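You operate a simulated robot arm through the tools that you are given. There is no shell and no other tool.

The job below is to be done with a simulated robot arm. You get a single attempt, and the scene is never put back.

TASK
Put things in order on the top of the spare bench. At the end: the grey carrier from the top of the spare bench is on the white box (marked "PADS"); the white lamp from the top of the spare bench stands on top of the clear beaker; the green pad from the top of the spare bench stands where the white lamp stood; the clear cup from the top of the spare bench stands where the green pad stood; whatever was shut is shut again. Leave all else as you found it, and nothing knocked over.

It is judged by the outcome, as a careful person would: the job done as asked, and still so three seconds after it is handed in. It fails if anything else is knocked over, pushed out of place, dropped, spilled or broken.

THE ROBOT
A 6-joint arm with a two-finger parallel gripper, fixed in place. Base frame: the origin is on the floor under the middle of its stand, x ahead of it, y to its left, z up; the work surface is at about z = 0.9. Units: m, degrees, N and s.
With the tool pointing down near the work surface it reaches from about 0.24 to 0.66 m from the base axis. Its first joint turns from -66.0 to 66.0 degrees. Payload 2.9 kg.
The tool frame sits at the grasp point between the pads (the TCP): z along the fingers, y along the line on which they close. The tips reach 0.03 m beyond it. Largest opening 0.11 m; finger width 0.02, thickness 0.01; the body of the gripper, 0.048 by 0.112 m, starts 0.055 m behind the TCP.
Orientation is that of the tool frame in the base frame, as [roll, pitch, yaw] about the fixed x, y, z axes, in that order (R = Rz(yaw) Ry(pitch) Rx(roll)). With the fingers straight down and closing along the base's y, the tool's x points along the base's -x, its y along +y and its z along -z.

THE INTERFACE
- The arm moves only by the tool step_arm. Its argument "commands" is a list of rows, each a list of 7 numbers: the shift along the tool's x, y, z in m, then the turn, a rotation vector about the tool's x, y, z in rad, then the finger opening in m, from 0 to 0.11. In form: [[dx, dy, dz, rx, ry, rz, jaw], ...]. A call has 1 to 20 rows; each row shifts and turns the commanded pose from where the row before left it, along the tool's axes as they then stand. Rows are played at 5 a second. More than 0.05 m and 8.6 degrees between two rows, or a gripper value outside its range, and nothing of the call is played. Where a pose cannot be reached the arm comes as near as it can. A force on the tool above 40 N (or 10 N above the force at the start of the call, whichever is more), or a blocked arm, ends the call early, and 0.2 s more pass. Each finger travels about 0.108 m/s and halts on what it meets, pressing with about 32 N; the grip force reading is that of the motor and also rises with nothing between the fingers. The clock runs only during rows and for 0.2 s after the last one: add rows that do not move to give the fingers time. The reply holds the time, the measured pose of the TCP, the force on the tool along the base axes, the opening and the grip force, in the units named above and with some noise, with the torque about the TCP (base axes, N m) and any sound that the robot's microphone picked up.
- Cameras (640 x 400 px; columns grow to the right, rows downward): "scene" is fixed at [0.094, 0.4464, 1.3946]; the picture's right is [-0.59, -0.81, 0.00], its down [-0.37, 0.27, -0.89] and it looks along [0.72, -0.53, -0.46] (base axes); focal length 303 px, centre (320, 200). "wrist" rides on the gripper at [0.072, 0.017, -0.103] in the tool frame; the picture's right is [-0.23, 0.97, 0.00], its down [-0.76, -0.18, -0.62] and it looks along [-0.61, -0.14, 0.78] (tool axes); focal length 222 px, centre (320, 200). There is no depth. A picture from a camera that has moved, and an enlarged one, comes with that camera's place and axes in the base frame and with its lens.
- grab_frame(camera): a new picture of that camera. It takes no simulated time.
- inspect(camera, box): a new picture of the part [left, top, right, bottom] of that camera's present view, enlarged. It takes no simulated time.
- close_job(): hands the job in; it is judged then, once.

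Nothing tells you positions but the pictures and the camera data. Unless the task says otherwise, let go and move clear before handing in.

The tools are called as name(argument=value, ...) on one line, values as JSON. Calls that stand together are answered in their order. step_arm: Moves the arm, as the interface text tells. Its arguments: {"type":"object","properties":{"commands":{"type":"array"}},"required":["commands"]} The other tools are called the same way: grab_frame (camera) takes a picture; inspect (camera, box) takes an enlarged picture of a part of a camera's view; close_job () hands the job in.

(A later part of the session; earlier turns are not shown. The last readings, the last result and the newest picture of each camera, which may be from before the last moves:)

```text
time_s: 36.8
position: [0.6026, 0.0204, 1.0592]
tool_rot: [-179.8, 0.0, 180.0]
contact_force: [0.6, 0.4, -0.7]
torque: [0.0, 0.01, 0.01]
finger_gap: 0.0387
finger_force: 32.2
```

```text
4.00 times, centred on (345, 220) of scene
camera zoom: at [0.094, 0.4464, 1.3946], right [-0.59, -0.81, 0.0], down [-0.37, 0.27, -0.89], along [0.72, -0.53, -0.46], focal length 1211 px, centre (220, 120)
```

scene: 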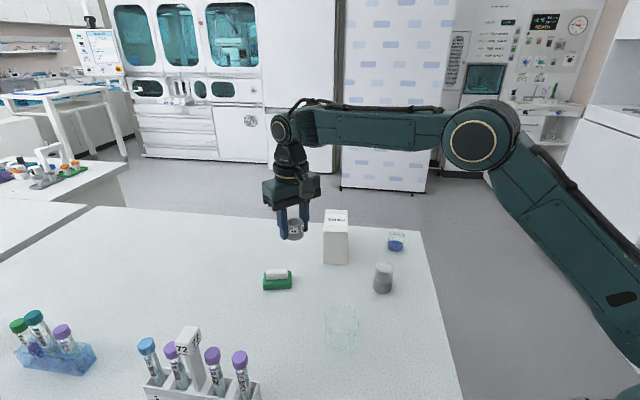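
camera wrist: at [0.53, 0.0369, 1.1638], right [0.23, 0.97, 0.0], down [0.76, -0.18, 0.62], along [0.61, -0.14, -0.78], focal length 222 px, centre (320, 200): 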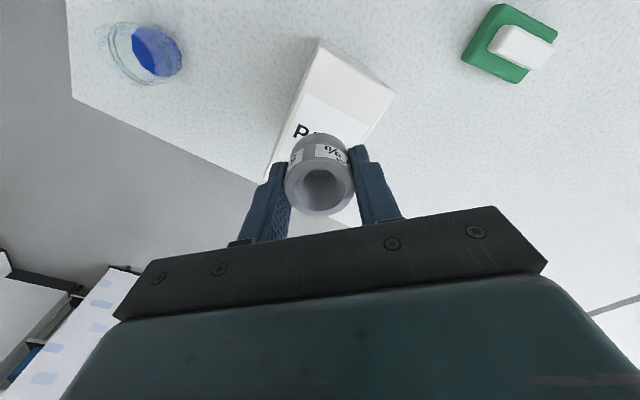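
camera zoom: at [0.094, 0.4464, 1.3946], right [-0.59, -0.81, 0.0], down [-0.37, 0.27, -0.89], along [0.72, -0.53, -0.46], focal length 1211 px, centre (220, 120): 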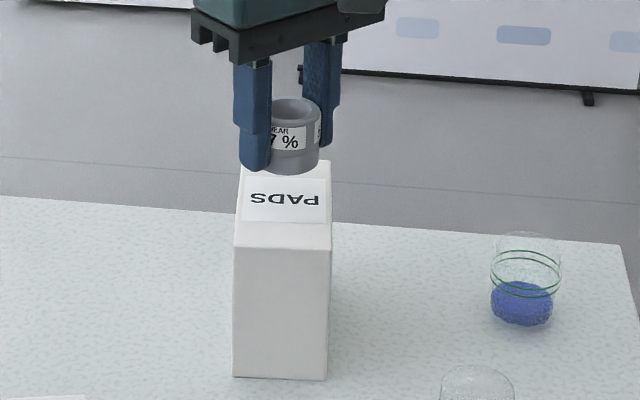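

The carrier is centred over the box with the cup and everything else clear. I'll lower it gently toward the box top at z ≈ 1.0.

step_arm(commands=[[0, 0, 0.003, 0, 0, 0, 0.0], [0, 0, 0.005, 0, 0, 0, 0.0], [0, 0, 0.005, 0, 0, 0, 0.0], [0, 0, 0.005, 0, 0, 0, 0.0], [0, 0, 0.003, 0, 0, 0, 0.0], [0, 0, 0.001, 0, 0, 0, 0.0], [0, 0, 0, 0, 0, 0, 0.0]])

step_arm(commands=[[0, 0, 0.001, 0, 0, 0, 0.0], [0, 0, 0.001, 0, 0, 0, 0.0], [0, 0, 0.001, 0, 0, 0, 0.0], [0, 0, 0, 0, 0, 0, 0.0]])

inspect(camera="scene", box=[300, 180, 380, 240])

```text
time_s: 38.4
position: [0.6031, 0.0203, 1.0385]
tool_rot: [-179.8, 0.0, 179.9]
contact_force: [0.4, -0.1, -1.2]
torque: [0.0, 0.0, 0.04]
finger_gap: 0.0387
finger_force: 32.1
```

```text
time_s: 39.4
position: [0.6024, 0.0211, 1.0357]
tool_rot: [-179.7, 0.1, -179.9]
contact_force: [0.2, 0.8, -1.4]
torque: [0.0, 0.01, 0.01]
finger_gap: 0.0387
finger_force: 32.0
```

```text
6.67 times, centred on (340, 210) of scene
camera zoom: at [0.094, 0.4464, 1.3946], right [-0.59, -0.81, 0.0], down [-0.37, 0.27, -0.89], along [0.72, -0.53, -0.46], focal length 2019 px, centre (187, 133)
```

zoom: 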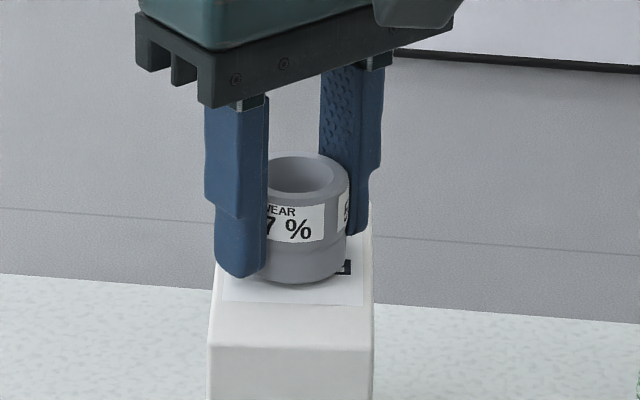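

The carrier is about 2 mm above the box. I'll ease it down in small steps and watch the vertical force.

step_arm(commands=[[0, 0, 0.001, 0, 0, 0, 0.0], [0, 0, 0.0005, 0, 0, 0, 0.0], [0, 0, 0, 0, 0, 0, 0.0]])

step_arm(commands=[[0, 0, 0.0005, 0, 0, 0, 0.0], [0, 0, 0.0005, 0, 0, 0, 0.0], [0, 0, 0, 0, 0, 0, 0.0]])

inspect(camera="scene", box=[300, 180, 380, 240])

```text
time_s: 40.2
position: [0.6016, 0.0209, 1.0331]
tool_rot: [-179.9, -0.1, -180.0]
contact_force: [0.6, 0.0, -0.1]
torque: [-0.01, 0.03, 0.03]
finger_gap: 0.0386
finger_force: 32.6
```

```text
time_s: 41.0
position: [0.6023, 0.0209, 1.0345]
tool_rot: [-179.9, 0.0, -180.0]
contact_force: [-1.2, 0.0, 0.2]
torque: [-0.03, 0.02, 0.0]
finger_gap: 0.0388
finger_force: 31.9
```

```text
6.67 times, centred on (340, 210) of scene
camera zoom: at [0.094, 0.4464, 1.3946], right [-0.59, -0.81, 0.0], down [-0.37, 0.27, -0.89], along [0.72, -0.53, -0.46], focal length 2019 px, centre (187, 133)
```

zoom: 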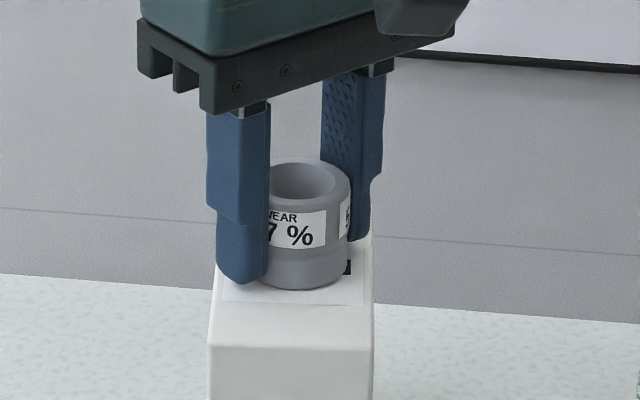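

The held-weight reading has fallen away, so the carrier is touching the box. I'll press down a further half millimetre and check before opening.

step_arm(commands=[[0, 0, 0.0005, 0, 0, 0, 0.0], [0, 0, 0.0005, 0, 0, 0, 0.0], [0, 0, 0, 0, 0, 0, 0.0], [0, 0, 0, 0, 0, 0, 0.0]])

```text
time_s: 42.0
position: [0.6028, 0.0218, 1.0325]
tool_rot: [-179.9, 0.0, -179.9]
contact_force: [-0.3, -0.6, -0.1]
torque: [0.02, -0.01, 0.02]
finger_gap: 0.0388
finger_force: 31.4
```

inspect(camera="scene", box=[315, 195, 365, 232])

inspect(camera="wrist", box=[260, 100, 380, 220])

step_arm(commands=[[0, 0, 0.0005, 0, 0, 0, 0.0], [0, 0, 0, 0, 0, 0, 0.0], [0, 0, 0, 0, 0, 0, 0.0]])

```text
10.81 times, centred on (340, 214) of scene
camera zoom: at [0.094, 0.4464, 1.3946], right [-0.59, -0.81, 0.0], down [-0.37, 0.27, -0.89], along [0.72, -0.53, -0.46], focal length 3274 px, centre (104, 54)
```

zoom: 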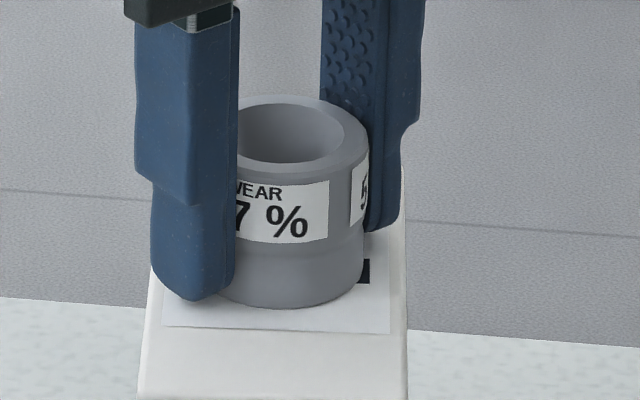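

```text
3.33 times, centred on (320, 160) of wrist
camera zoom: at [0.5302, 0.0378, 1.1362], right [0.23, 0.97, 0.0], down [0.76, -0.18, 0.62], along [0.61, -0.14, -0.78], focal length 740 px, centre (320, 333)
```

zoom: 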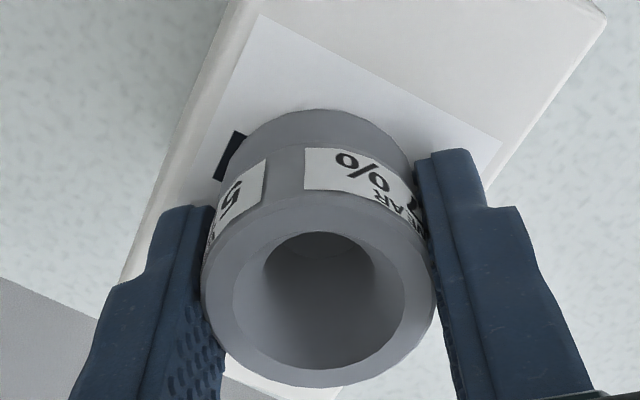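

```text
time_s: 42.8
position: [0.6026, 0.0208, 1.0332]
tool_rot: [-179.9, 0.0, -179.9]
contact_force: [0.7, 0.3, 3.0]
torque: [0.09, 0.0, -0.05]
finger_gap: 0.0386
finger_force: 31.8
```

Contact is confirmed (+3 N). Opening the fingers a little, then rising clear.

step_arm(commands=[[0, 0, 0, 0, 0, 0, 0.036], [0, 0, 0, 0, 0, 0, 0.044], [0, 0, 0, 0, 0, 0, 0.055], [0, 0, 0, 0, 0, 0, 0.065], [0, 0, 0, 0, 0, 0, 0.065]])

step_arm(commands=[[0, 0, -0.005, 0, 0, 0, 0.065], [0, 0, -0.015, 0, 0, 0, 0.065], [0, 0, -0.025, 0, 0, 0, 0.065], [0, 0, -0.025, 0, 0, 0, 0.07], [0, 0, -0.025, 0, 0, 0, 0.09], [0, 0, 0, 0, 0, 0, 0.11]])

grab_frame(camera="wrist")

grab_frame(camera="scene")

```text
time_s: 44.0
position: [0.6021, 0.0211, 1.0327]
tool_rot: [-179.9, 0.0, -180.0]
contact_force: [-0.1, -0.1, 0.6]
torque: [-0.01, -0.01, -0.02]
finger_gap: 0.065
finger_force: 0.0
```

```text
time_s: 45.4
position: [0.6017, 0.0199, 1.1277]
tool_rot: [-179.8, 0.0, -180.0]
contact_force: [0.3, 0.1, -0.4]
torque: [0.03, 0.01, 0.02]
finger_gap: 0.1101
finger_force: 0.0
```

```text
taken
camera wrist: at [0.53, 0.037, 1.2309], right [0.23, 0.97, 0.0], down [0.76, -0.18, 0.62], along [0.61, -0.14, -0.78], focal length 222 px, centre (320, 200)
```

wrist: 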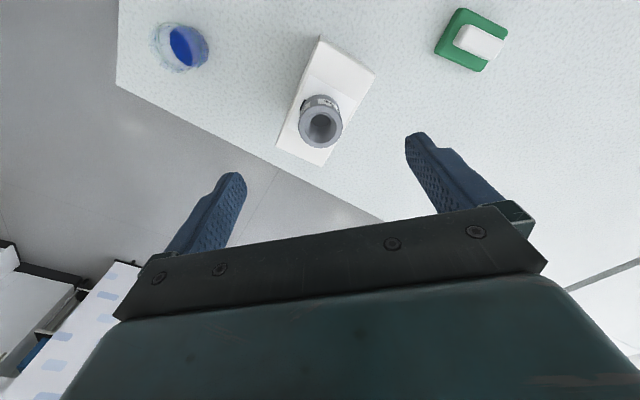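

```text
taken
```

scene: 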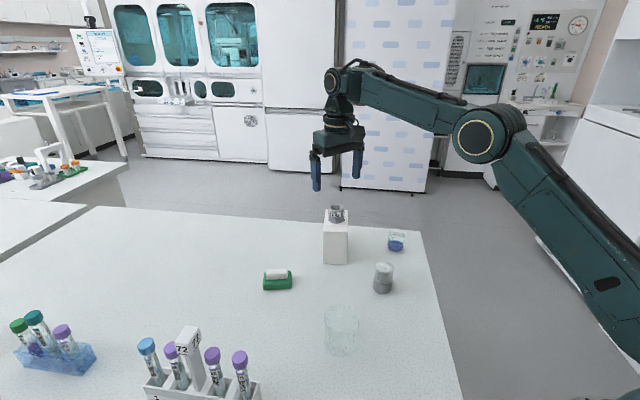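

The carrier stands on the box, on the PADS label end, upright. Next I go above the lamp at about (0.43, 0.02) to measure it precisely.

step_arm(commands=[[0.02, 0, 0, 0, 0, 0, 0.11], [0.035, 0, 0, 0, 0, 0, 0.11], [0.035, 0, 0, 0, 0, 0, 0.11], [0.035, 0, 0, 0, 0, 0, 0.11], [0.035, 0, 0.01, 0, 0, 0, 0.11], [0.02, 0, 0.02, 0, 0, 0, 0.11], [0, 0, 0.02, 0, 0, 0, 0.11], [0, 0, 0, 0, 0, 0, 0.11], [0, 0, 0, 0, 0, 0, 0.11]])

grab_frame(camera="wrist")

inspect(camera="wrist", box=[250, 60, 390, 180])

inspect(camera="scene", box=[320, 190, 420, 300])

```text
time_s: 47.4
position: [0.421, 0.0212, 1.0758]
tool_rot: [-179.9, -0.1, 179.9]
contact_force: [-0.6, -0.2, 0.0]
torque: [-0.02, -0.01, 0.02]
finger_gap: 0.11
finger_force: 0.0
```

```text
taken
camera wrist: at [0.3489, 0.0379, 1.1793], right [0.23, 0.97, 0.0], down [0.76, -0.18, 0.62], along [0.61, -0.14, -0.78], focal length 222 px, centre (320, 200)
```

wrist: 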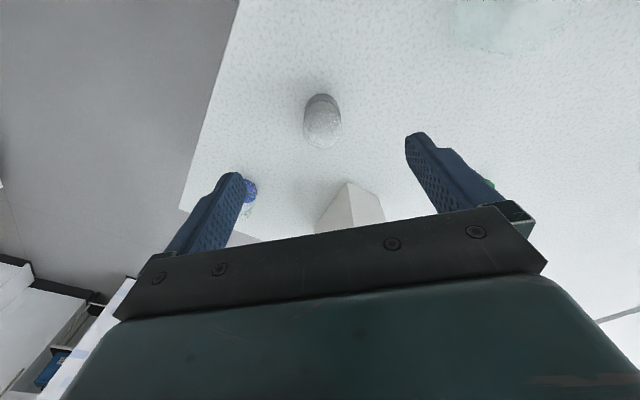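

```text
3.33 times, centred on (320, 120) of wrist
camera zoom: at [0.3489, 0.0379, 1.1793], right [0.23, 0.97, 0.0], down [0.76, -0.18, 0.62], along [0.61, -0.14, -0.78], focal length 740 px, centre (320, 467)
```

zoom: 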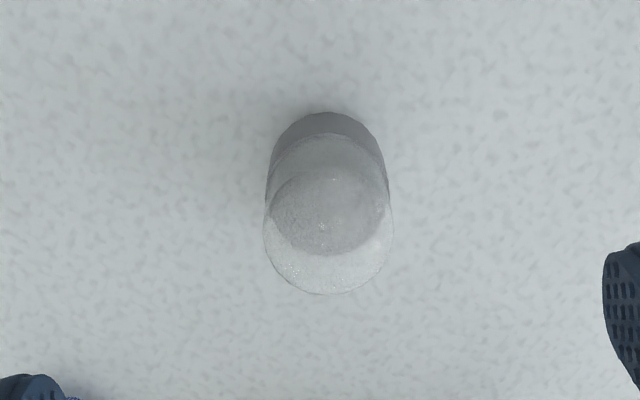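

```text
3.64 times, centred on (370, 245) of scene
camera zoom: at [0.094, 0.4464, 1.3946], right [-0.59, -0.81, 0.0], down [-0.37, 0.27, -0.89], along [0.72, -0.53, -0.46], focal length 1101 px, centre (138, 36)
```

zoom: 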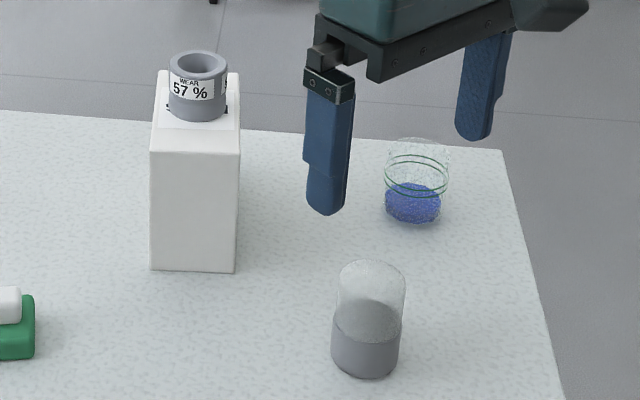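

The lamp base is centred at about (0.4325, 0.0217), radius about 0.020. The beaker is centred at about (0.378, 0.190), radius about 0.032. Before picking the lamp, I'll look once more at the beaker's top.

inspect(camera="scene", box=[318, 298, 366, 362])

inspect(camera="wrist", box=[430, 0, 590, 80])

```text
6.25 times, centred on (342, 330) of scene
camera zoom: at [0.094, 0.4464, 1.3946], right [-0.59, -0.81, 0.0], down [-0.37, 0.27, -0.89], along [0.72, -0.53, -0.46], focal length 1893 px, centre (182, -612)
```

zoom: 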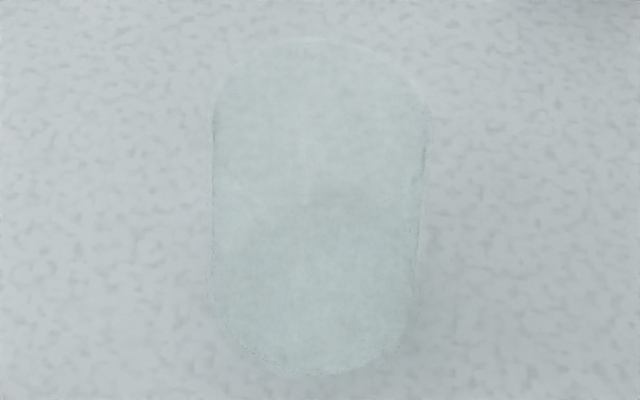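

```text
4.00 times, centred on (510, 40) of wrist
camera zoom: at [0.3489, 0.0379, 1.1793], right [0.23, 0.97, 0.0], down [0.76, -0.18, 0.62], along [0.61, -0.14, -0.78], focal length 888 px, centre (-440, 840)
```

zoom: 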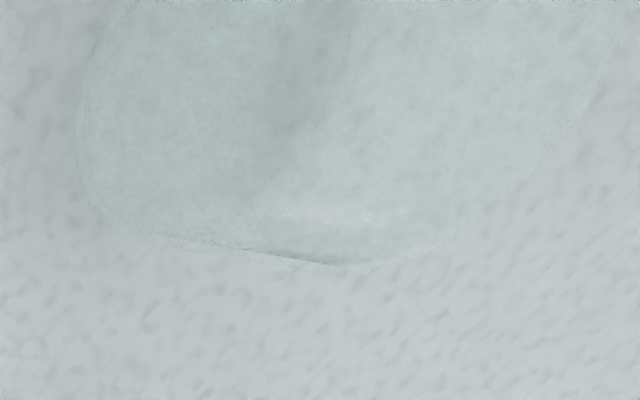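

The beaker looks like one closed clear piece; I'll verify by touch when lowering. Now descending over the lamp with fingers open.

step_arm(commands=[[-0.0058, 0.0004, 0.025, 0, 0, 0, 0.11], [-0.0058, 0.0004, 0.03, 0, 0, 0, 0.11], [0, 0, 0.03, 0, 0, 0, 0.11], [0, 0, 0.02, 0, 0, 0, 0.11], [0, 0, 0.015, 0, 0, 0, 0.11], [0, 0, 0, 0, 0, 0, 0.11], [0, 0, 0, 0, 0, 0, 0.11]])

grab_frame(camera="wrist")

inspect(camera="wrist", box=[240, 100, 400, 220])

```text
time_s: 49.0
position: [0.4321, 0.0217, 0.957]
tool_rot: [-179.8, 0.0, -180.0]
contact_force: [-0.2, -0.8, 0.1]
torque: [-0.01, 0.02, 0.03]
finger_gap: 0.1099
finger_force: 0.0
```

```text
taken
camera wrist: at [0.3602, 0.0385, 1.0606], right [0.23, 0.97, 0.0], down [0.76, -0.18, 0.62], along [0.61, -0.14, -0.78], focal length 222 px, centre (320, 200)
```

wrist: 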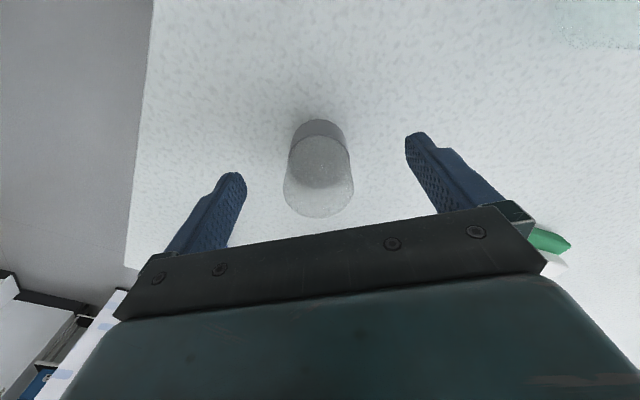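

```text
3.33 times, centred on (320, 160) of wrist
camera zoom: at [0.3602, 0.0385, 1.0606], right [0.23, 0.97, 0.0], down [0.76, -0.18, 0.62], along [0.61, -0.14, -0.78], focal length 740 px, centre (320, 333)
```

zoom: 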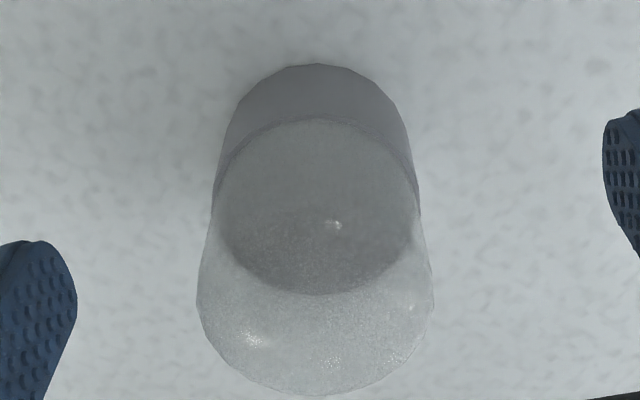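

The lamp is centred between the fingers. I'll lower the last bit, close, then lift slowly.

step_arm(commands=[[-0.0005, -0.0005, 0.01, 0, 0, 0, 0.11], [0, 0, 0.01, 0, 0, 0, 0.11], [0, 0, 0.0035, 0, 0, 0, 0.11], [0, 0, 0, 0, 0, 0, 0.09], [0, 0, 0, 0, 0, 0, 0.07], [0, 0, 0, 0, 0, 0, 0.055], [0, 0, 0, 0, 0, 0, 0.045], [0, 0, 0, 0, 0, 0, 0.038], [0, 0, 0, 0, 0, 0, 0.03], [0, 0, 0, 0, 0, 0, 0.02], [0, 0, 0, 0, 0, 0, 0.02], [0, 0, 0, 0, 0, 0, 0.02]])

step_arm(commands=[[0, 0, -0.001, 0, 0, 0, 0.02], [0, 0, -0.002, 0, 0, 0, 0.02], [0, 0, -0.003, 0, 0, 0, 0.02], [0, 0, -0.003, 0, 0, 0, 0.02], [0, 0, -0.002, 0, 0, 0, 0.02], [0, 0, -0.001, 0, 0, 0, 0.02], [0, 0, 0, 0, 0, 0, 0.02]])

grab_frame(camera="wrist")

inspect(camera="scene", box=[320, 230, 440, 310])

```text
time_s: 51.6
position: [0.4335, 0.0206, 0.9328]
tool_rot: [-179.9, 0.1, 180.0]
contact_force: [-0.3, 0.7, -0.2]
torque: [0.01, 0.01, 0.0]
finger_gap: 0.0406
finger_force: 31.7
```

```text
time_s: 53.2
position: [0.4353, 0.0213, 0.9459]
tool_rot: [-179.9, 0.0, 180.0]
contact_force: [-0.7, -0.6, 0.1]
torque: [-0.02, -0.01, -0.01]
finger_gap: 0.0405
finger_force: 31.5
```

```text
taken
camera wrist: at [0.363, 0.0382, 1.0486], right [0.23, 0.97, 0.0], down [0.76, -0.18, 0.62], along [0.61, -0.14, -0.78], focal length 222 px, centre (320, 200)
```

wrist: 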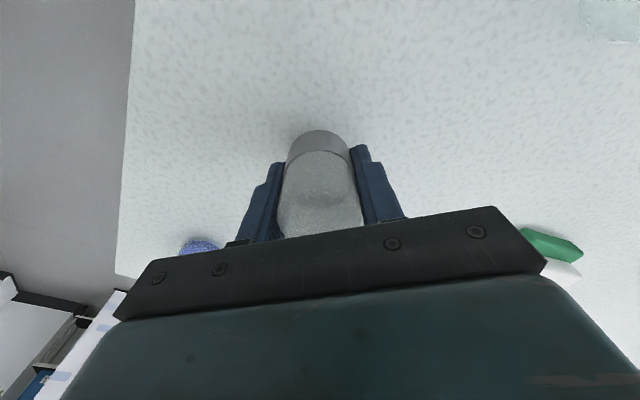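

```text
5.00 times, centred on (380, 270) of scene
camera zoom: at [0.094, 0.4464, 1.3946], right [-0.59, -0.81, 0.0], down [-0.37, 0.27, -0.89], along [0.72, -0.53, -0.46], focal length 1514 px, centre (20, -150)
```

zoom: 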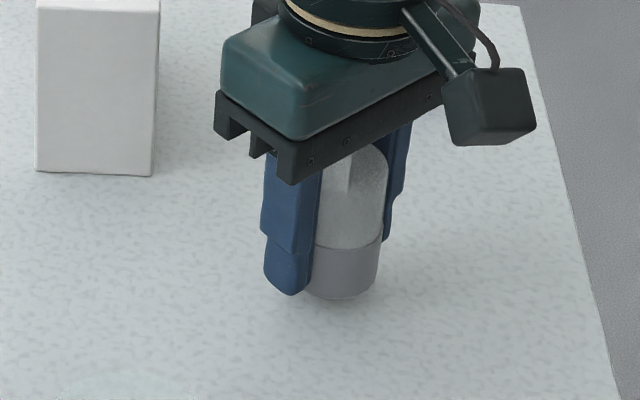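

The lamp is held and lifted (gap 0.0405, no creep). I'll raise it slowly above beaker height, then carry it over the beaker.

step_arm(commands=[[0, 0, -0.003, 0, 0, 0, 0.02], [0, 0, -0.006, 0, 0, 0, 0.02], [0, 0, -0.008, 0, 0, 0, 0.02], [0, 0, -0.008, 0, 0, 0, 0.02], [0, 0, -0.008, 0, 0, 0, 0.02], [0, 0, -0.008, 0, 0, 0, 0.02], [0, 0, -0.008, 0, 0, 0, 0.02], [0, 0, -0.008, 0, 0, 0, 0.02], [0, 0, -0.008, 0, 0, 0, 0.02], [0, 0, -0.006, 0, 0, 0, 0.02], [0, 0, -0.004, 0, 0, 0, 0.02], [0, 0, 0, 0, 0, 0, 0.02]])

step_arm(commands=[[0.001, 0.003, 0, 0, 0, 0, 0.02], [0.002, 0.006, 0, 0, 0, 0, 0.02], [0.0027, 0.008, 0, 0, 0, 0, 0.02], [0.00338, 0.01, 0, 0, 0, 0, 0.02], [0.00338, 0.01, 0, 0, 0, 0, 0.02], [0.00338, 0.01, 0, 0, 0, 0, 0.02], [0.00338, 0.01, 0, 0, 0, 0, 0.02], [0.00338, 0.01, 0, 0, 0, 0, 0.02], [0.00338, 0.01, 0, 0, 0, 0, 0.02], [0.00338, 0.01, 0, 0, 0, 0, 0.02], [0.00338, 0.01, 0, 0, 0, 0, 0.02], [0.00338, 0.01, 0, 0, 0, 0, 0.02], [0.00338, 0.01, 0, 0, 0, 0, 0.02], [0.00338, 0.01, 0, 0, 0, 0, 0.02], [0.00338, 0.01, 0, 0, 0, 0, 0.02], [0.00338, 0.01, 0, 0, 0, 0, 0.02], [0.003, 0.009, 0, 0, 0, 0, 0.02], [0.002, 0.006, 0, 0, 0, 0, 0.02], [0.0014, 0.004, 0, 0, 0, 0, 0.02], [0.001, 0.0028, 0, 0, 0, 0, 0.02]])

step_arm(commands=[[0, 0, 0, 0, 0, 0, 0.02]])

grab_frame(camera="wrist")

inspect(camera="scene", box=[280, 250, 420, 370])

```text
time_s: 55.8
position: [0.4343, 0.0208, 1.02]
tool_rot: [-179.9, 0.0, 179.9]
contact_force: [-0.2, -0.8, 0.0]
torque: [-0.02, -0.02, -0.01]
finger_gap: 0.0409
finger_force: 31.8
```

```text
time_s: 60.0
position: [0.3768, 0.1892, 1.0203]
tool_rot: [-179.9, 0.1, 180.0]
contact_force: [0.6, -0.2, -0.1]
torque: [0.0, -0.02, -0.01]
finger_gap: 0.0406
finger_force: 31.6
```

```text
time_s: 60.4
position: [0.3767, 0.1902, 1.019]
tool_rot: [-179.9, 0.0, 180.0]
contact_force: [-0.4, 0.0, -0.8]
torque: [0.01, -0.02, -0.02]
finger_gap: 0.0404
finger_force: 32.1
```

```text
taken
camera wrist: at [0.3053, 0.2064, 1.1233], right [0.23, 0.97, 0.0], down [0.76, -0.18, 0.62], along [0.61, -0.14, -0.78], focal length 222 px, centre (320, 200)
```

wrist: 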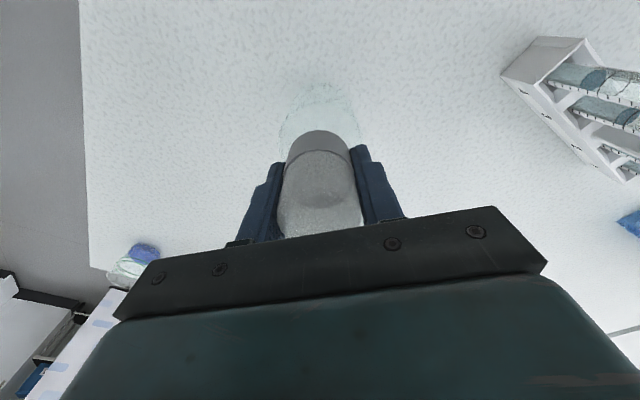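

```text
3.33 times, centred on (350, 310) of scene
camera zoom: at [0.094, 0.4464, 1.3946], right [-0.59, -0.81, 0.0], down [-0.37, 0.27, -0.89], along [0.72, -0.53, -0.46], focal length 1009 px, centre (220, -167)
```

zoom: 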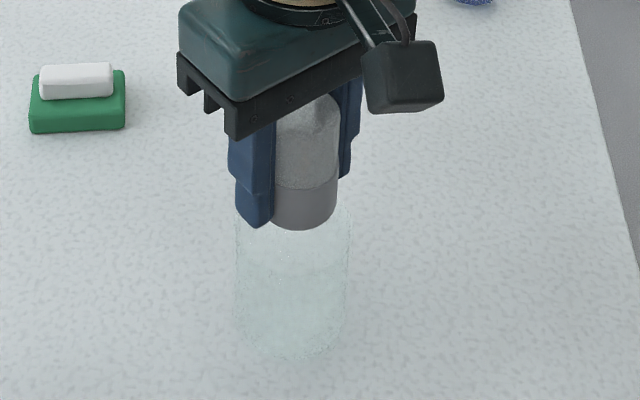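

The lamp is above the beaker with clearance. I'll zoom in from both cameras to check the centring.

inspect(camera="wrist", box=[260, 70, 380, 190])

inspect(camera="scene", box=[310, 290, 380, 360])

```text
3.33 times, centred on (320, 130) of wrist
camera zoom: at [0.3053, 0.2064, 1.1233], right [0.23, 0.97, 0.0], down [0.76, -0.18, 0.62], along [0.61, -0.14, -0.78], focal length 740 px, centre (320, 433)
```

zoom: 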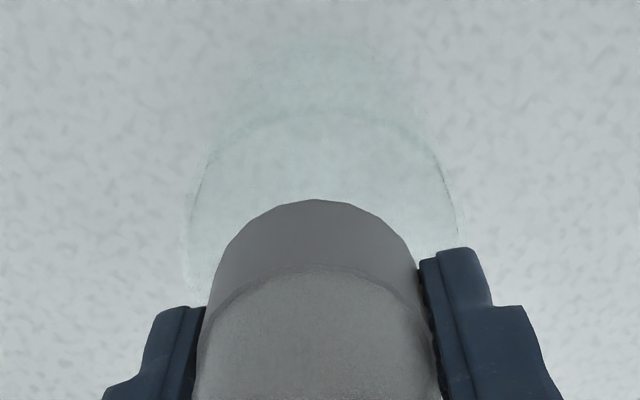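

```text
5.71 times, centred on (345, 325) of scene
camera zoom: at [0.094, 0.4464, 1.3946], right [-0.59, -0.81, 0.0], down [-0.37, 0.27, -0.89], along [0.72, -0.53, -0.46], focal length 1730 px, centre (177, -514)
```

zoom: 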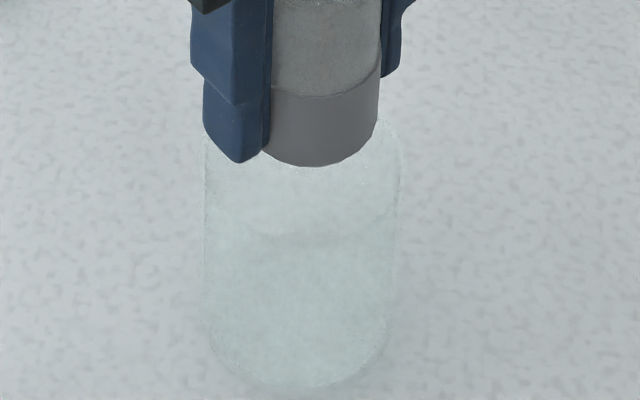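

The lamp is centred over the beaker within about 2–3 mm, and the beaker top is at about z 0.963. I'll lower gently and feel for contact.

step_arm(commands=[[0, 0, 0.002, 0, 0, 0, 0.02], [0, 0, 0.004, 0, 0, 0, 0.02], [0, 0, 0.004, 0, 0, 0, 0.02], [0, 0, 0.003, 0, 0, 0, 0.02], [0, 0, 0.002, 0, 0, 0, 0.02], [0, 0, 0, 0, 0, 0, 0.02]])

step_arm(commands=[[0, 0, 0.001, 0, 0, 0, 0.02], [0, 0, 0.001, 0, 0, 0, 0.02], [0, 0, 0, 0, 0, 0, 0.02]])

step_arm(commands=[[0, 0, 0.001, 0, 0, 0, 0.02], [0, 0, 0.001, 0, 0, 0, 0.02], [0, 0, 0, 0, 0, 0, 0.02]])

inspect(camera="scene", box=[310, 290, 380, 360])

```text
time_s: 61.8
position: [0.377, 0.1889, 1.0034]
tool_rot: [-180.0, 0.1, 180.0]
contact_force: [-0.1, -0.5, -0.6]
torque: [-0.02, 0.02, -0.02]
finger_gap: 0.0404
finger_force: 31.7
```

```text
time_s: 62.6
position: [0.3773, 0.1898, 1.0037]
tool_rot: [-180.0, 0.1, 180.0]
contact_force: [-1.0, -1.0, 8.2]
torque: [-0.05, 0.1, 0.01]
finger_gap: 0.0408
finger_force: 31.6
```

```text
time_s: 63.4
position: [0.3782, 0.1907, 1.0018]
tool_rot: [-180.0, 0.1, -180.0]
contact_force: [-0.9, -0.7, 25.7]
torque: [-0.03, 0.05, -0.09]
finger_gap: 0.0405
finger_force: 31.7
```

```text
5.71 times, centred on (345, 325) of scene
camera zoom: at [0.0936, 0.4462, 1.3947], right [-0.59, -0.81, 0.0], down [-0.37, 0.27, -0.89], along [0.72, -0.53, -0.46], focal length 1730 px, centre (177, -514)
```

zoom: 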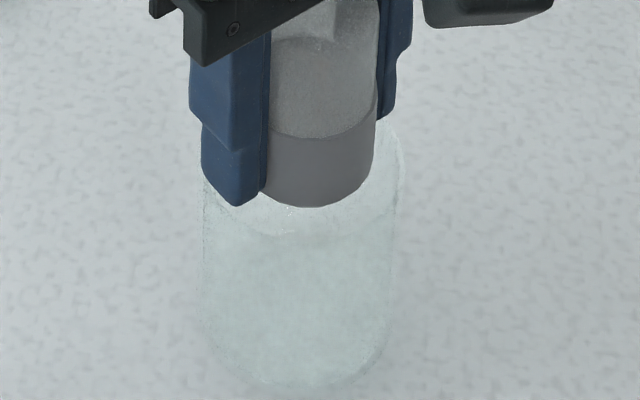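

The lamp is seated on the beaker's closed top (contact at z ≈ 0.97). I'll ease off the pressing force before opening.

step_arm(commands=[[0, 0, -0.001, 0, 0, 0, 0.02], [0, 0, -0.0013, 0, 0, 0, 0.02], [0, 0, 0, 0, 0, 0, 0.02]])

```text
time_s: 64.2
position: [0.377, 0.1884, 1.0008]
tool_rot: [-179.8, -0.1, 180.0]
contact_force: [1.6, 0.8, 5.1]
torque: [0.06, -0.17, 0.02]
finger_gap: 0.0406
finger_force: 31.9
```

step_arm(commands=[[0, 0, -0.0004, 0, 0, 0, 0.02], [0, 0, 0, 0, 0, 0, 0.02]])

inspect(camera="wrist", box=[240, 100, 400, 230])

inspect(camera="scene", box=[310, 290, 380, 360])

```text
time_s: 64.8
position: [0.3772, 0.1897, 1.0022]
tool_rot: [-179.9, -0.1, 180.0]
contact_force: [-0.4, 0.3, -0.2]
torque: [-0.01, 0.0, 0.01]
finger_gap: 0.0409
finger_force: 32.3
```

```text
3.08 times, centred on (320, 165) of wrist
camera zoom: at [0.3047, 0.2061, 1.1063], right [0.23, 0.97, 0.0], down [0.76, -0.18, 0.62], along [0.61, -0.14, -0.78], focal length 684 px, centre (320, 308)
```

zoom: 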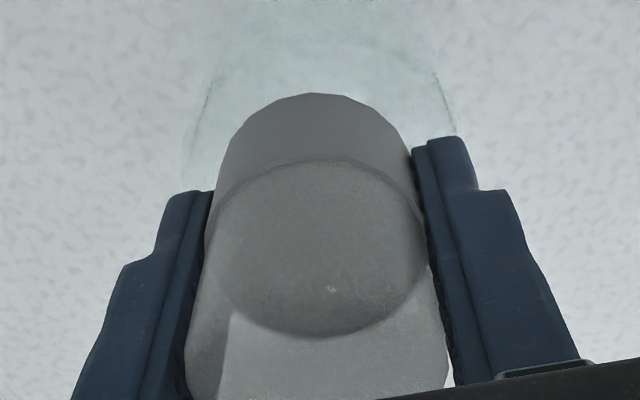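

```text
5.71 times, centred on (345, 325) of scene
camera zoom: at [0.094, 0.4464, 1.3946], right [-0.59, -0.81, 0.0], down [-0.37, 0.27, -0.89], along [0.72, -0.53, -0.46], focal length 1730 px, centre (177, -514)
```

zoom: 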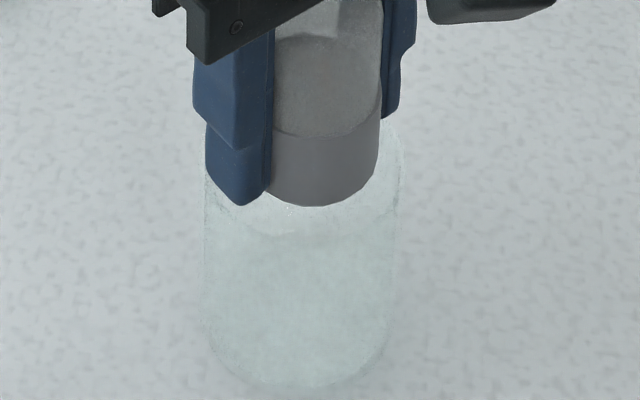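

The force has returned to near zero with the lamp resting on the beaker. Opening the fingers gently now.

step_arm(commands=[[0, 0, 0.0002, 0, 0, 0, 0.038], [0, 0, 0, 0, 0, 0, 0.044], [0, 0, 0, 0, 0, 0, 0.052], [0, 0, 0, 0, 0, 0, 0.062], [0, 0, 0, 0, 0, 0, 0.07], [0, 0, 0, 0, 0, 0, 0.07]])

grab_frame(camera="wrist")

inspect(camera="scene", box=[310, 270, 400, 360])

```text
time_s: 66.2
position: [0.3773, 0.1887, 1.0028]
tool_rot: [-179.9, 0.0, -180.0]
contact_force: [-0.4, 0.8, -0.3]
torque: [-0.01, 0.01, 0.02]
finger_gap: 0.0702
finger_force: 0.0
```

```text
taken
camera wrist: at [0.3048, 0.2061, 1.1064], right [0.23, 0.97, 0.0], down [0.76, -0.18, 0.62], along [0.61, -0.14, -0.78], focal length 222 px, centre (320, 200)
```

wrist: 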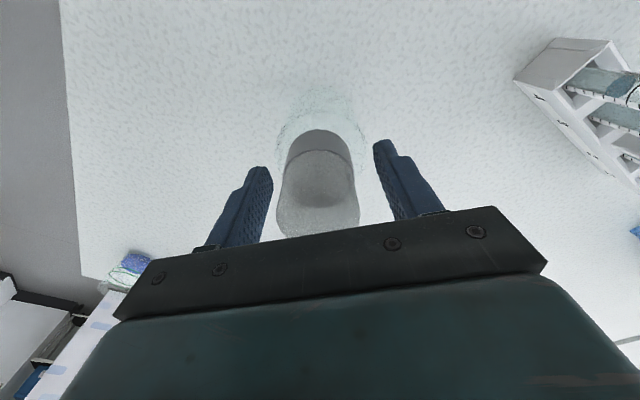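

```text
4.44 times, centred on (355, 315) of scene
camera zoom: at [0.094, 0.4464, 1.3946], right [-0.59, -0.81, 0.0], down [-0.37, 0.27, -0.89], along [0.72, -0.53, -0.46], focal length 1346 px, centre (164, -311)
```

zoom: 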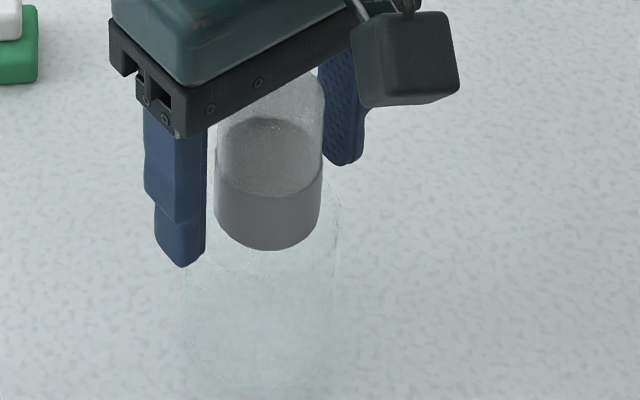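

The lamp stands upright on the beaker. I'll rise straight up and clear, then go look at the green pad.

step_arm(commands=[[0, 0, -0.005, 0, 0, 0, 0.08], [0, 0, -0.015, 0, 0, 0, 0.09], [0, 0, -0.025, 0, 0, 0, 0.11], [0, 0, -0.03, 0, 0, 0, 0.11], [0, 0, -0.025, 0, 0, 0, 0.11], [0, 0, 0, 0, 0, 0, 0.11]])

step_arm(commands=[[-0.02, 0.001, 0, 0, 0, 0, 0.11], [-0.035, 0.003, 0, 0, 0, 0, 0.11], [-0.035, 0.003, 0, 0, 0, 0, 0.11], [-0.035, 0.003, 0, 0, 0, 0, 0.11], [-0.035, 0.003, 0, 0, 0, 0, 0.11], [-0.03, 0.003, 0, 0, 0, 0, 0.11], [0, 0, 0.02, 0, 0, 0, 0.11], [0, 0, 0.02, 0, 0, 0, 0.11], [0, 0, 0, 0, 0, 0, 0.11], [0, 0, 0, 0, 0, 0, 0.11]])

grab_frame(camera="wrist")

inspect(camera="wrist", box=[250, 60, 390, 180])

grab_frame(camera="scene")

```text
time_s: 67.6
position: [0.3759, 0.1904, 1.1048]
tool_rot: [-179.9, 0.0, -179.9]
contact_force: [0.3, 0.2, -0.5]
torque: [-0.01, 0.04, 0.0]
finger_gap: 0.1102
finger_force: 0.1
```

```text
time_s: 69.8
position: [0.5675, 0.2056, 1.063]
tool_rot: [-179.9, -0.1, 180.0]
contact_force: [-0.6, 0.1, -0.5]
torque: [-0.02, 0.0, 0.0]
finger_gap: 0.1101
finger_force: 0.1
```

```text
taken
camera wrist: at [0.4957, 0.2223, 1.1664], right [0.23, 0.97, 0.0], down [0.76, -0.18, 0.62], along [0.61, -0.14, -0.78], focal length 222 px, centre (320, 200)
```

wrist: 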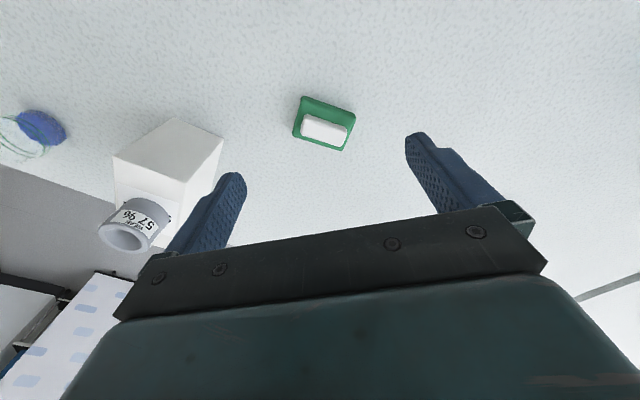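

```text
3.33 times, centred on (320, 120) of wrist
camera zoom: at [0.4957, 0.2223, 1.1664], right [0.23, 0.97, 0.0], down [0.76, -0.18, 0.62], along [0.61, -0.14, -0.78], focal length 740 px, centre (320, 467)
```

zoom: 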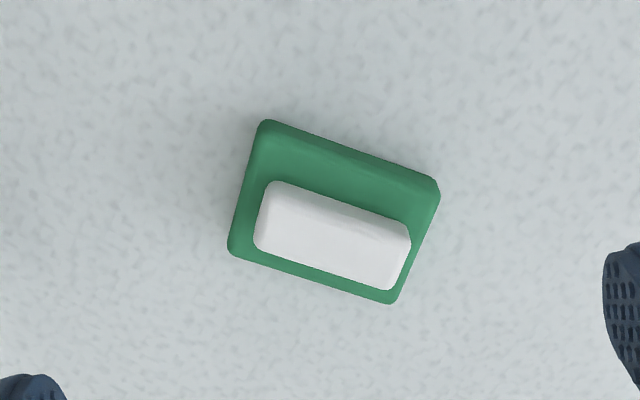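

```text
taken
```

scene: 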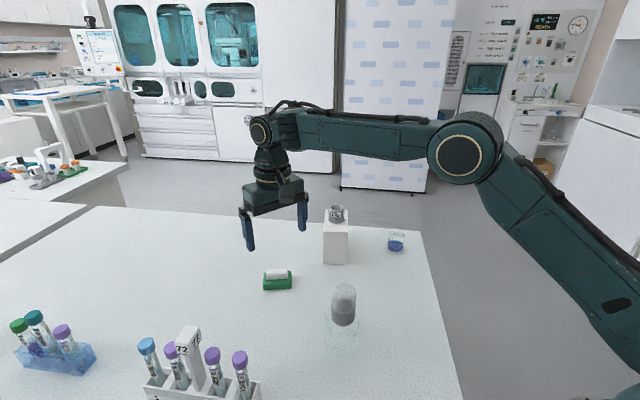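

The lamp is standing on the beaker and the carrier on the box. The pad is centred at about (0.5876, 0.2055), roughly 0.063 × 0.039 m, long axis about 57.6° from x. I'll move above it and turn the gripper about 32° so the fingers close on its short ends.

step_arm(commands=[[-0.01, 0, 0, 0, 0, 0, 0.11], [-0.01, 0, 0, 0, 0, 0, 0.11], [0, 0, 0, 0, 0, 0.1131, 0.11], [0, 0, 0, 0, 0, 0.1131, 0.11], [0, 0, 0, 0, 0, 0.1131, 0.11], [0, 0, 0, 0, 0, 0.1131, 0.11], [0, 0, 0, 0, 0, 0.1131, 0.11], [0, 0, 0, 0, 0, 0, 0.11], [0, 0, 0, 0, 0, 0, 0.11]])

grab_frame(camera="wrist")

inspect(camera="wrist", box=[250, 60, 390, 180])

```text
time_s: 71.8
position: [0.5863, 0.2068, 1.0633]
tool_rot: [-179.9, 0.1, 147.6]
contact_force: [0.9, -0.4, -0.4]
torque: [0.01, 0.02, 0.01]
finger_gap: 0.11
finger_force: 0.1
```

```text
taken
camera wrist: at [0.5353, 0.2588, 1.1669], right [0.71, 0.7, 0.0], down [0.55, -0.56, 0.62], along [0.44, -0.45, -0.78], focal length 222 px, centre (320, 200)
```

wrist: 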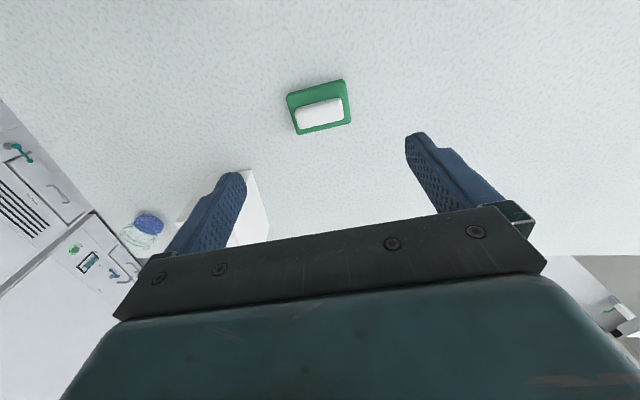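

```text
3.33 times, centred on (320, 120) of wrist
camera zoom: at [0.5353, 0.2588, 1.1669], right [0.71, 0.7, 0.0], down [0.55, -0.56, 0.62], along [0.44, -0.45, -0.78], focal length 740 px, centre (320, 467)
```

zoom: 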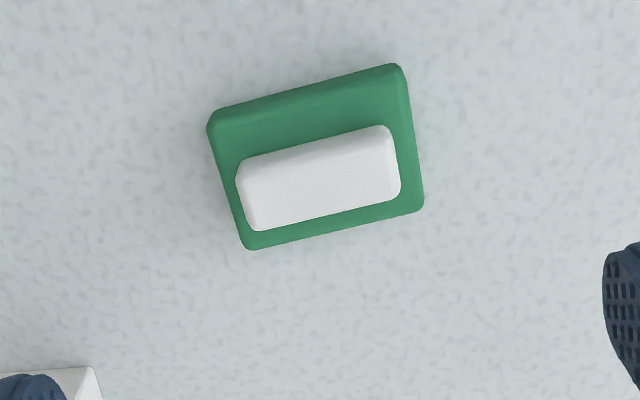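

The pad is centred under the gripper (offset about 1 mm, aligned within 1°), its centre at (0.5876, 0.205). Now descending to grasp height.

step_arm(commands=[[-0.001, -0.0005, 0.02, 0, 0, 0, 0.11], [0, 0, 0.03, 0, 0, 0, 0.11], [0, 0, 0.03, 0, 0, 0, 0.11], [0, 0, 0.025, 0, 0, 0, 0.11], [0, 0, 0.015, 0, 0, 0, 0.11], [0, 0, 0.01, 0, 0, 0, 0.11], [0, 0, 0, 0, 0, 0, 0.11], [0, 0, 0, 0, 0, 0, 0.11]])

grab_frame(camera="wrist")

inspect(camera="scene", box=[220, 220, 340, 310])

```text
time_s: 73.6
position: [0.5856, 0.2036, 0.9339]
tool_rot: [-179.9, 0.1, 147.6]
contact_force: [-0.2, -0.3, 0.8]
torque: [0.0, 0.03, 0.0]
finger_gap: 0.11
finger_force: 0.1
```

```text
taken
camera wrist: at [0.535, 0.2569, 1.0378], right [0.71, 0.7, 0.0], down [0.55, -0.56, 0.62], along [0.44, -0.45, -0.78], focal length 222 px, centre (320, 200)
```

wrist: 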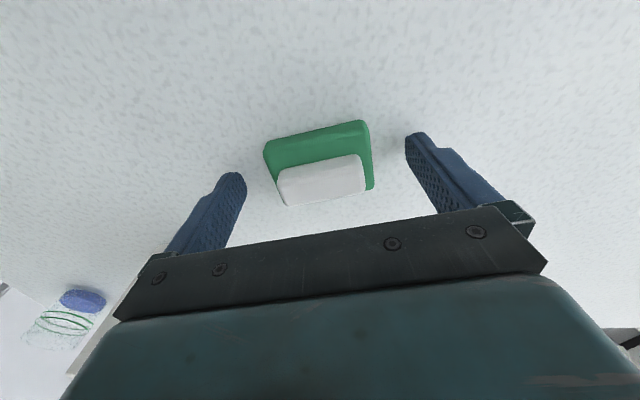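

```text
4.44 times, centred on (280, 265) of scene
camera zoom: at [0.094, 0.4464, 1.3946], right [-0.59, -0.81, 0.0], down [-0.37, 0.27, -0.89], along [0.72, -0.53, -0.46], focal length 1346 px, centre (498, -89)
```

zoom: 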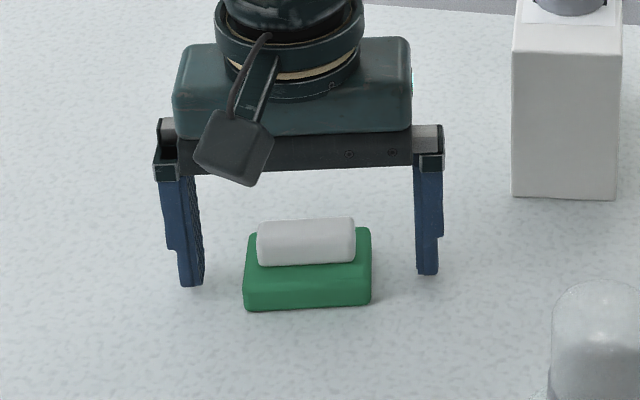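

The fingers straddle the pad's short ends at table height. Closing now, then a slow small lift to test the grip.

step_arm(commands=[[0, 0, 0, 0, 0, 0, 0.095], [0, 0, 0, 0, 0, 0, 0.082], [0, 0, 0, 0, 0, 0, 0.074], [0, 0, 0, 0, 0, 0, 0.068], [0, 0, 0, 0, 0, 0, 0.062], [0, 0, 0, 0, 0, 0, 0.055], [0, 0, 0, 0, 0, 0, 0.045], [0, 0, 0, 0, 0, 0, 0.045], [0, 0, 0, 0, 0, 0, 0.045]])

step_arm(commands=[[0, 0, -0.001, 0, 0, 0, 0.045], [0, 0, -0.002, 0, 0, 0, 0.045], [0, 0, -0.003, 0, 0, 0, 0.045], [0, 0, -0.003, 0, 0, 0, 0.045], [0, 0, -0.002, 0, 0, 0, 0.045], [0, 0, -0.001, 0, 0, 0, 0.045], [0, 0, 0, 0, 0, 0, 0.045]])

grab_frame(camera="wrist")

inspect(camera="scene", box=[220, 220, 340, 310])

```text
time_s: 75.6
position: [0.5853, 0.2048, 0.9344]
tool_rot: [-180.0, 0.0, 147.6]
contact_force: [0.1, -0.6, 1.2]
torque: [0.02, 0.02, -0.04]
finger_gap: 0.0637
finger_force: 32.3
```

```text
time_s: 77.2
position: [0.5887, 0.2039, 0.9462]
tool_rot: [-179.9, 0.1, 147.7]
contact_force: [0.5, -1.3, 0.2]
torque: [-0.01, 0.0, 0.0]
finger_gap: 0.0638
finger_force: 32.4
```

```text
taken
camera wrist: at [0.536, 0.2571, 1.0492], right [0.71, 0.7, 0.0], down [0.55, -0.56, 0.62], along [0.44, -0.45, -0.78], focal length 222 px, centre (320, 200)
```

wrist: 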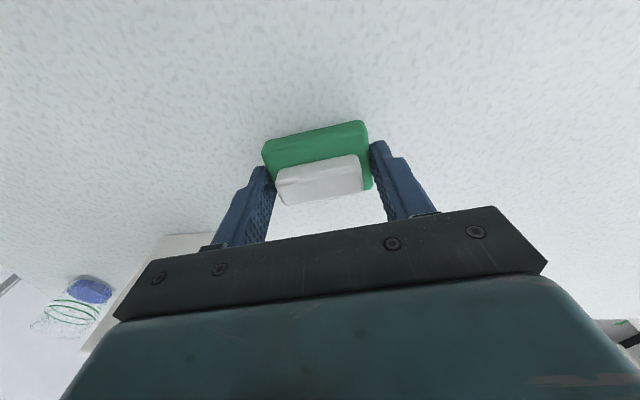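

```text
4.44 times, centred on (280, 265) of scene
camera zoom: at [0.094, 0.4464, 1.3946], right [-0.59, -0.81, 0.0], down [-0.37, 0.27, -0.89], along [0.72, -0.53, -0.46], focal length 1346 px, centre (498, -89)
```

zoom: 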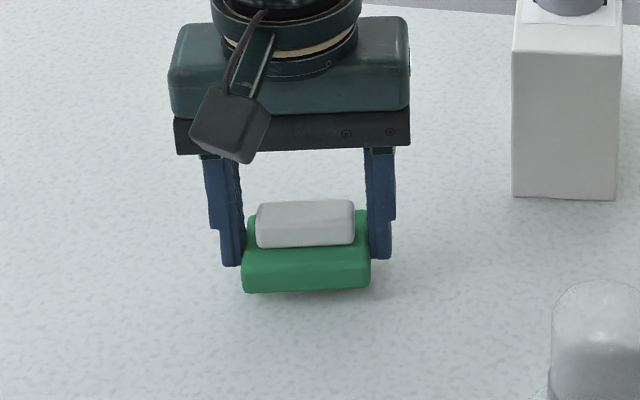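

The pad is held flat (gap 0.0638) and lifted level. I'll raise it slowly above box height and carry it toward the lamp's old spot at (0.433, 0.0215).

step_arm(commands=[[0, 0, -0.003, 0, 0, 0, 0.045], [0, 0, -0.006, 0, 0, 0, 0.045], [0, 0, -0.008, 0, 0, 0, 0.045], [0, 0, -0.01, 0, 0, 0, 0.045], [0, 0, -0.01, 0, 0, 0, 0.045], [0, 0, -0.01, 0, 0, 0, 0.045], [0, 0, -0.01, 0, 0, 0, 0.045], [0, 0, -0.01, 0, 0, 0, 0.045], [0, 0, -0.01, 0, 0, 0, 0.045], [0, 0, -0.008, 0, 0, 0, 0.045], [0, 0, -0.006, 0, 0, 0, 0.045], [0, 0, -0.004, 0, 0, 0, 0.045], [0, 0, 0, 0, 0, 0, 0.045]])

step_arm(commands=[[0.0004, -0.003, 0, 0, 0, 0, 0.045], [0.0008, -0.006, 0, 0, 0, 0, 0.045], [0.0011, -0.008, 0, 0, 0, 0, 0.045], [0.00138, -0.01, 0, 0, 0, 0, 0.045], [0.00138, -0.01, 0, 0, 0, 0, 0.045], [0.00138, -0.01, 0, 0, 0, 0, 0.045], [0.00138, -0.01, 0, 0, 0, 0, 0.045], [0.00138, -0.01, 0, 0, 0, 0, 0.045], [0.00138, -0.01, 0, 0, 0, 0, 0.045], [0.00138, -0.01, 0, 0, 0, 0, 0.045], [0.00138, -0.01, 0, 0, 0, 0, 0.045], [0.00138, -0.01, 0, 0, 0, 0, 0.045], [0.00138, -0.01, 0, 0, 0, 0, 0.045], [0.00138, -0.01, 0, 0, 0, 0, 0.045], [0.0011, -0.008, 0, 0, 0, 0, 0.045], [0.0008, -0.006, 0, 0, 0, 0, 0.045], [0.0004, -0.003, 0, 0, 0, 0, 0.045]])

grab_frame(camera="scene")

grab_frame(camera="wrist")

```text
time_s: 80.0
position: [0.5878, 0.2046, 1.0423]
tool_rot: [-179.8, 0.1, 147.7]
contact_force: [-0.5, -0.6, -0.5]
torque: [0.02, 0.01, -0.02]
finger_gap: 0.0637
finger_force: 32.4
```

```text
time_s: 83.6
position: [0.4926, 0.0932, 1.0397]
tool_rot: [-179.9, 0.0, 147.6]
contact_force: [0.7, -0.5, -0.1]
torque: [0.01, -0.01, 0.0]
finger_gap: 0.0635
finger_force: 31.6
```

```text
taken
```

scene: 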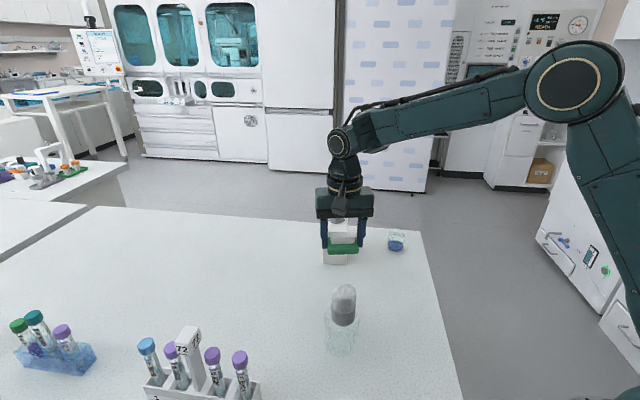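

```text
taken
camera wrist: at [0.441, 0.1461, 1.1439], right [0.71, 0.7, 0.0], down [0.55, -0.56, 0.62], along [0.44, -0.45, -0.78], focal length 222 px, centre (320, 200)
```

wrist: 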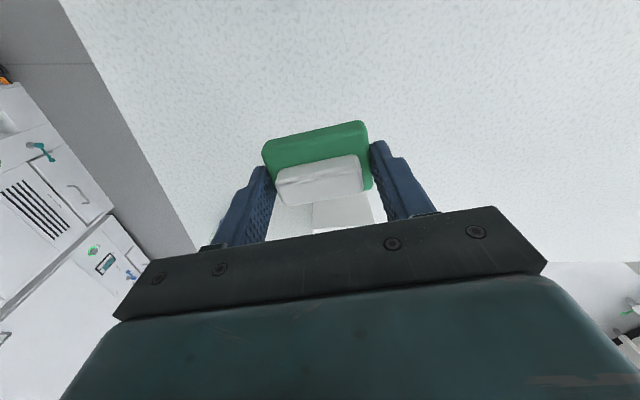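

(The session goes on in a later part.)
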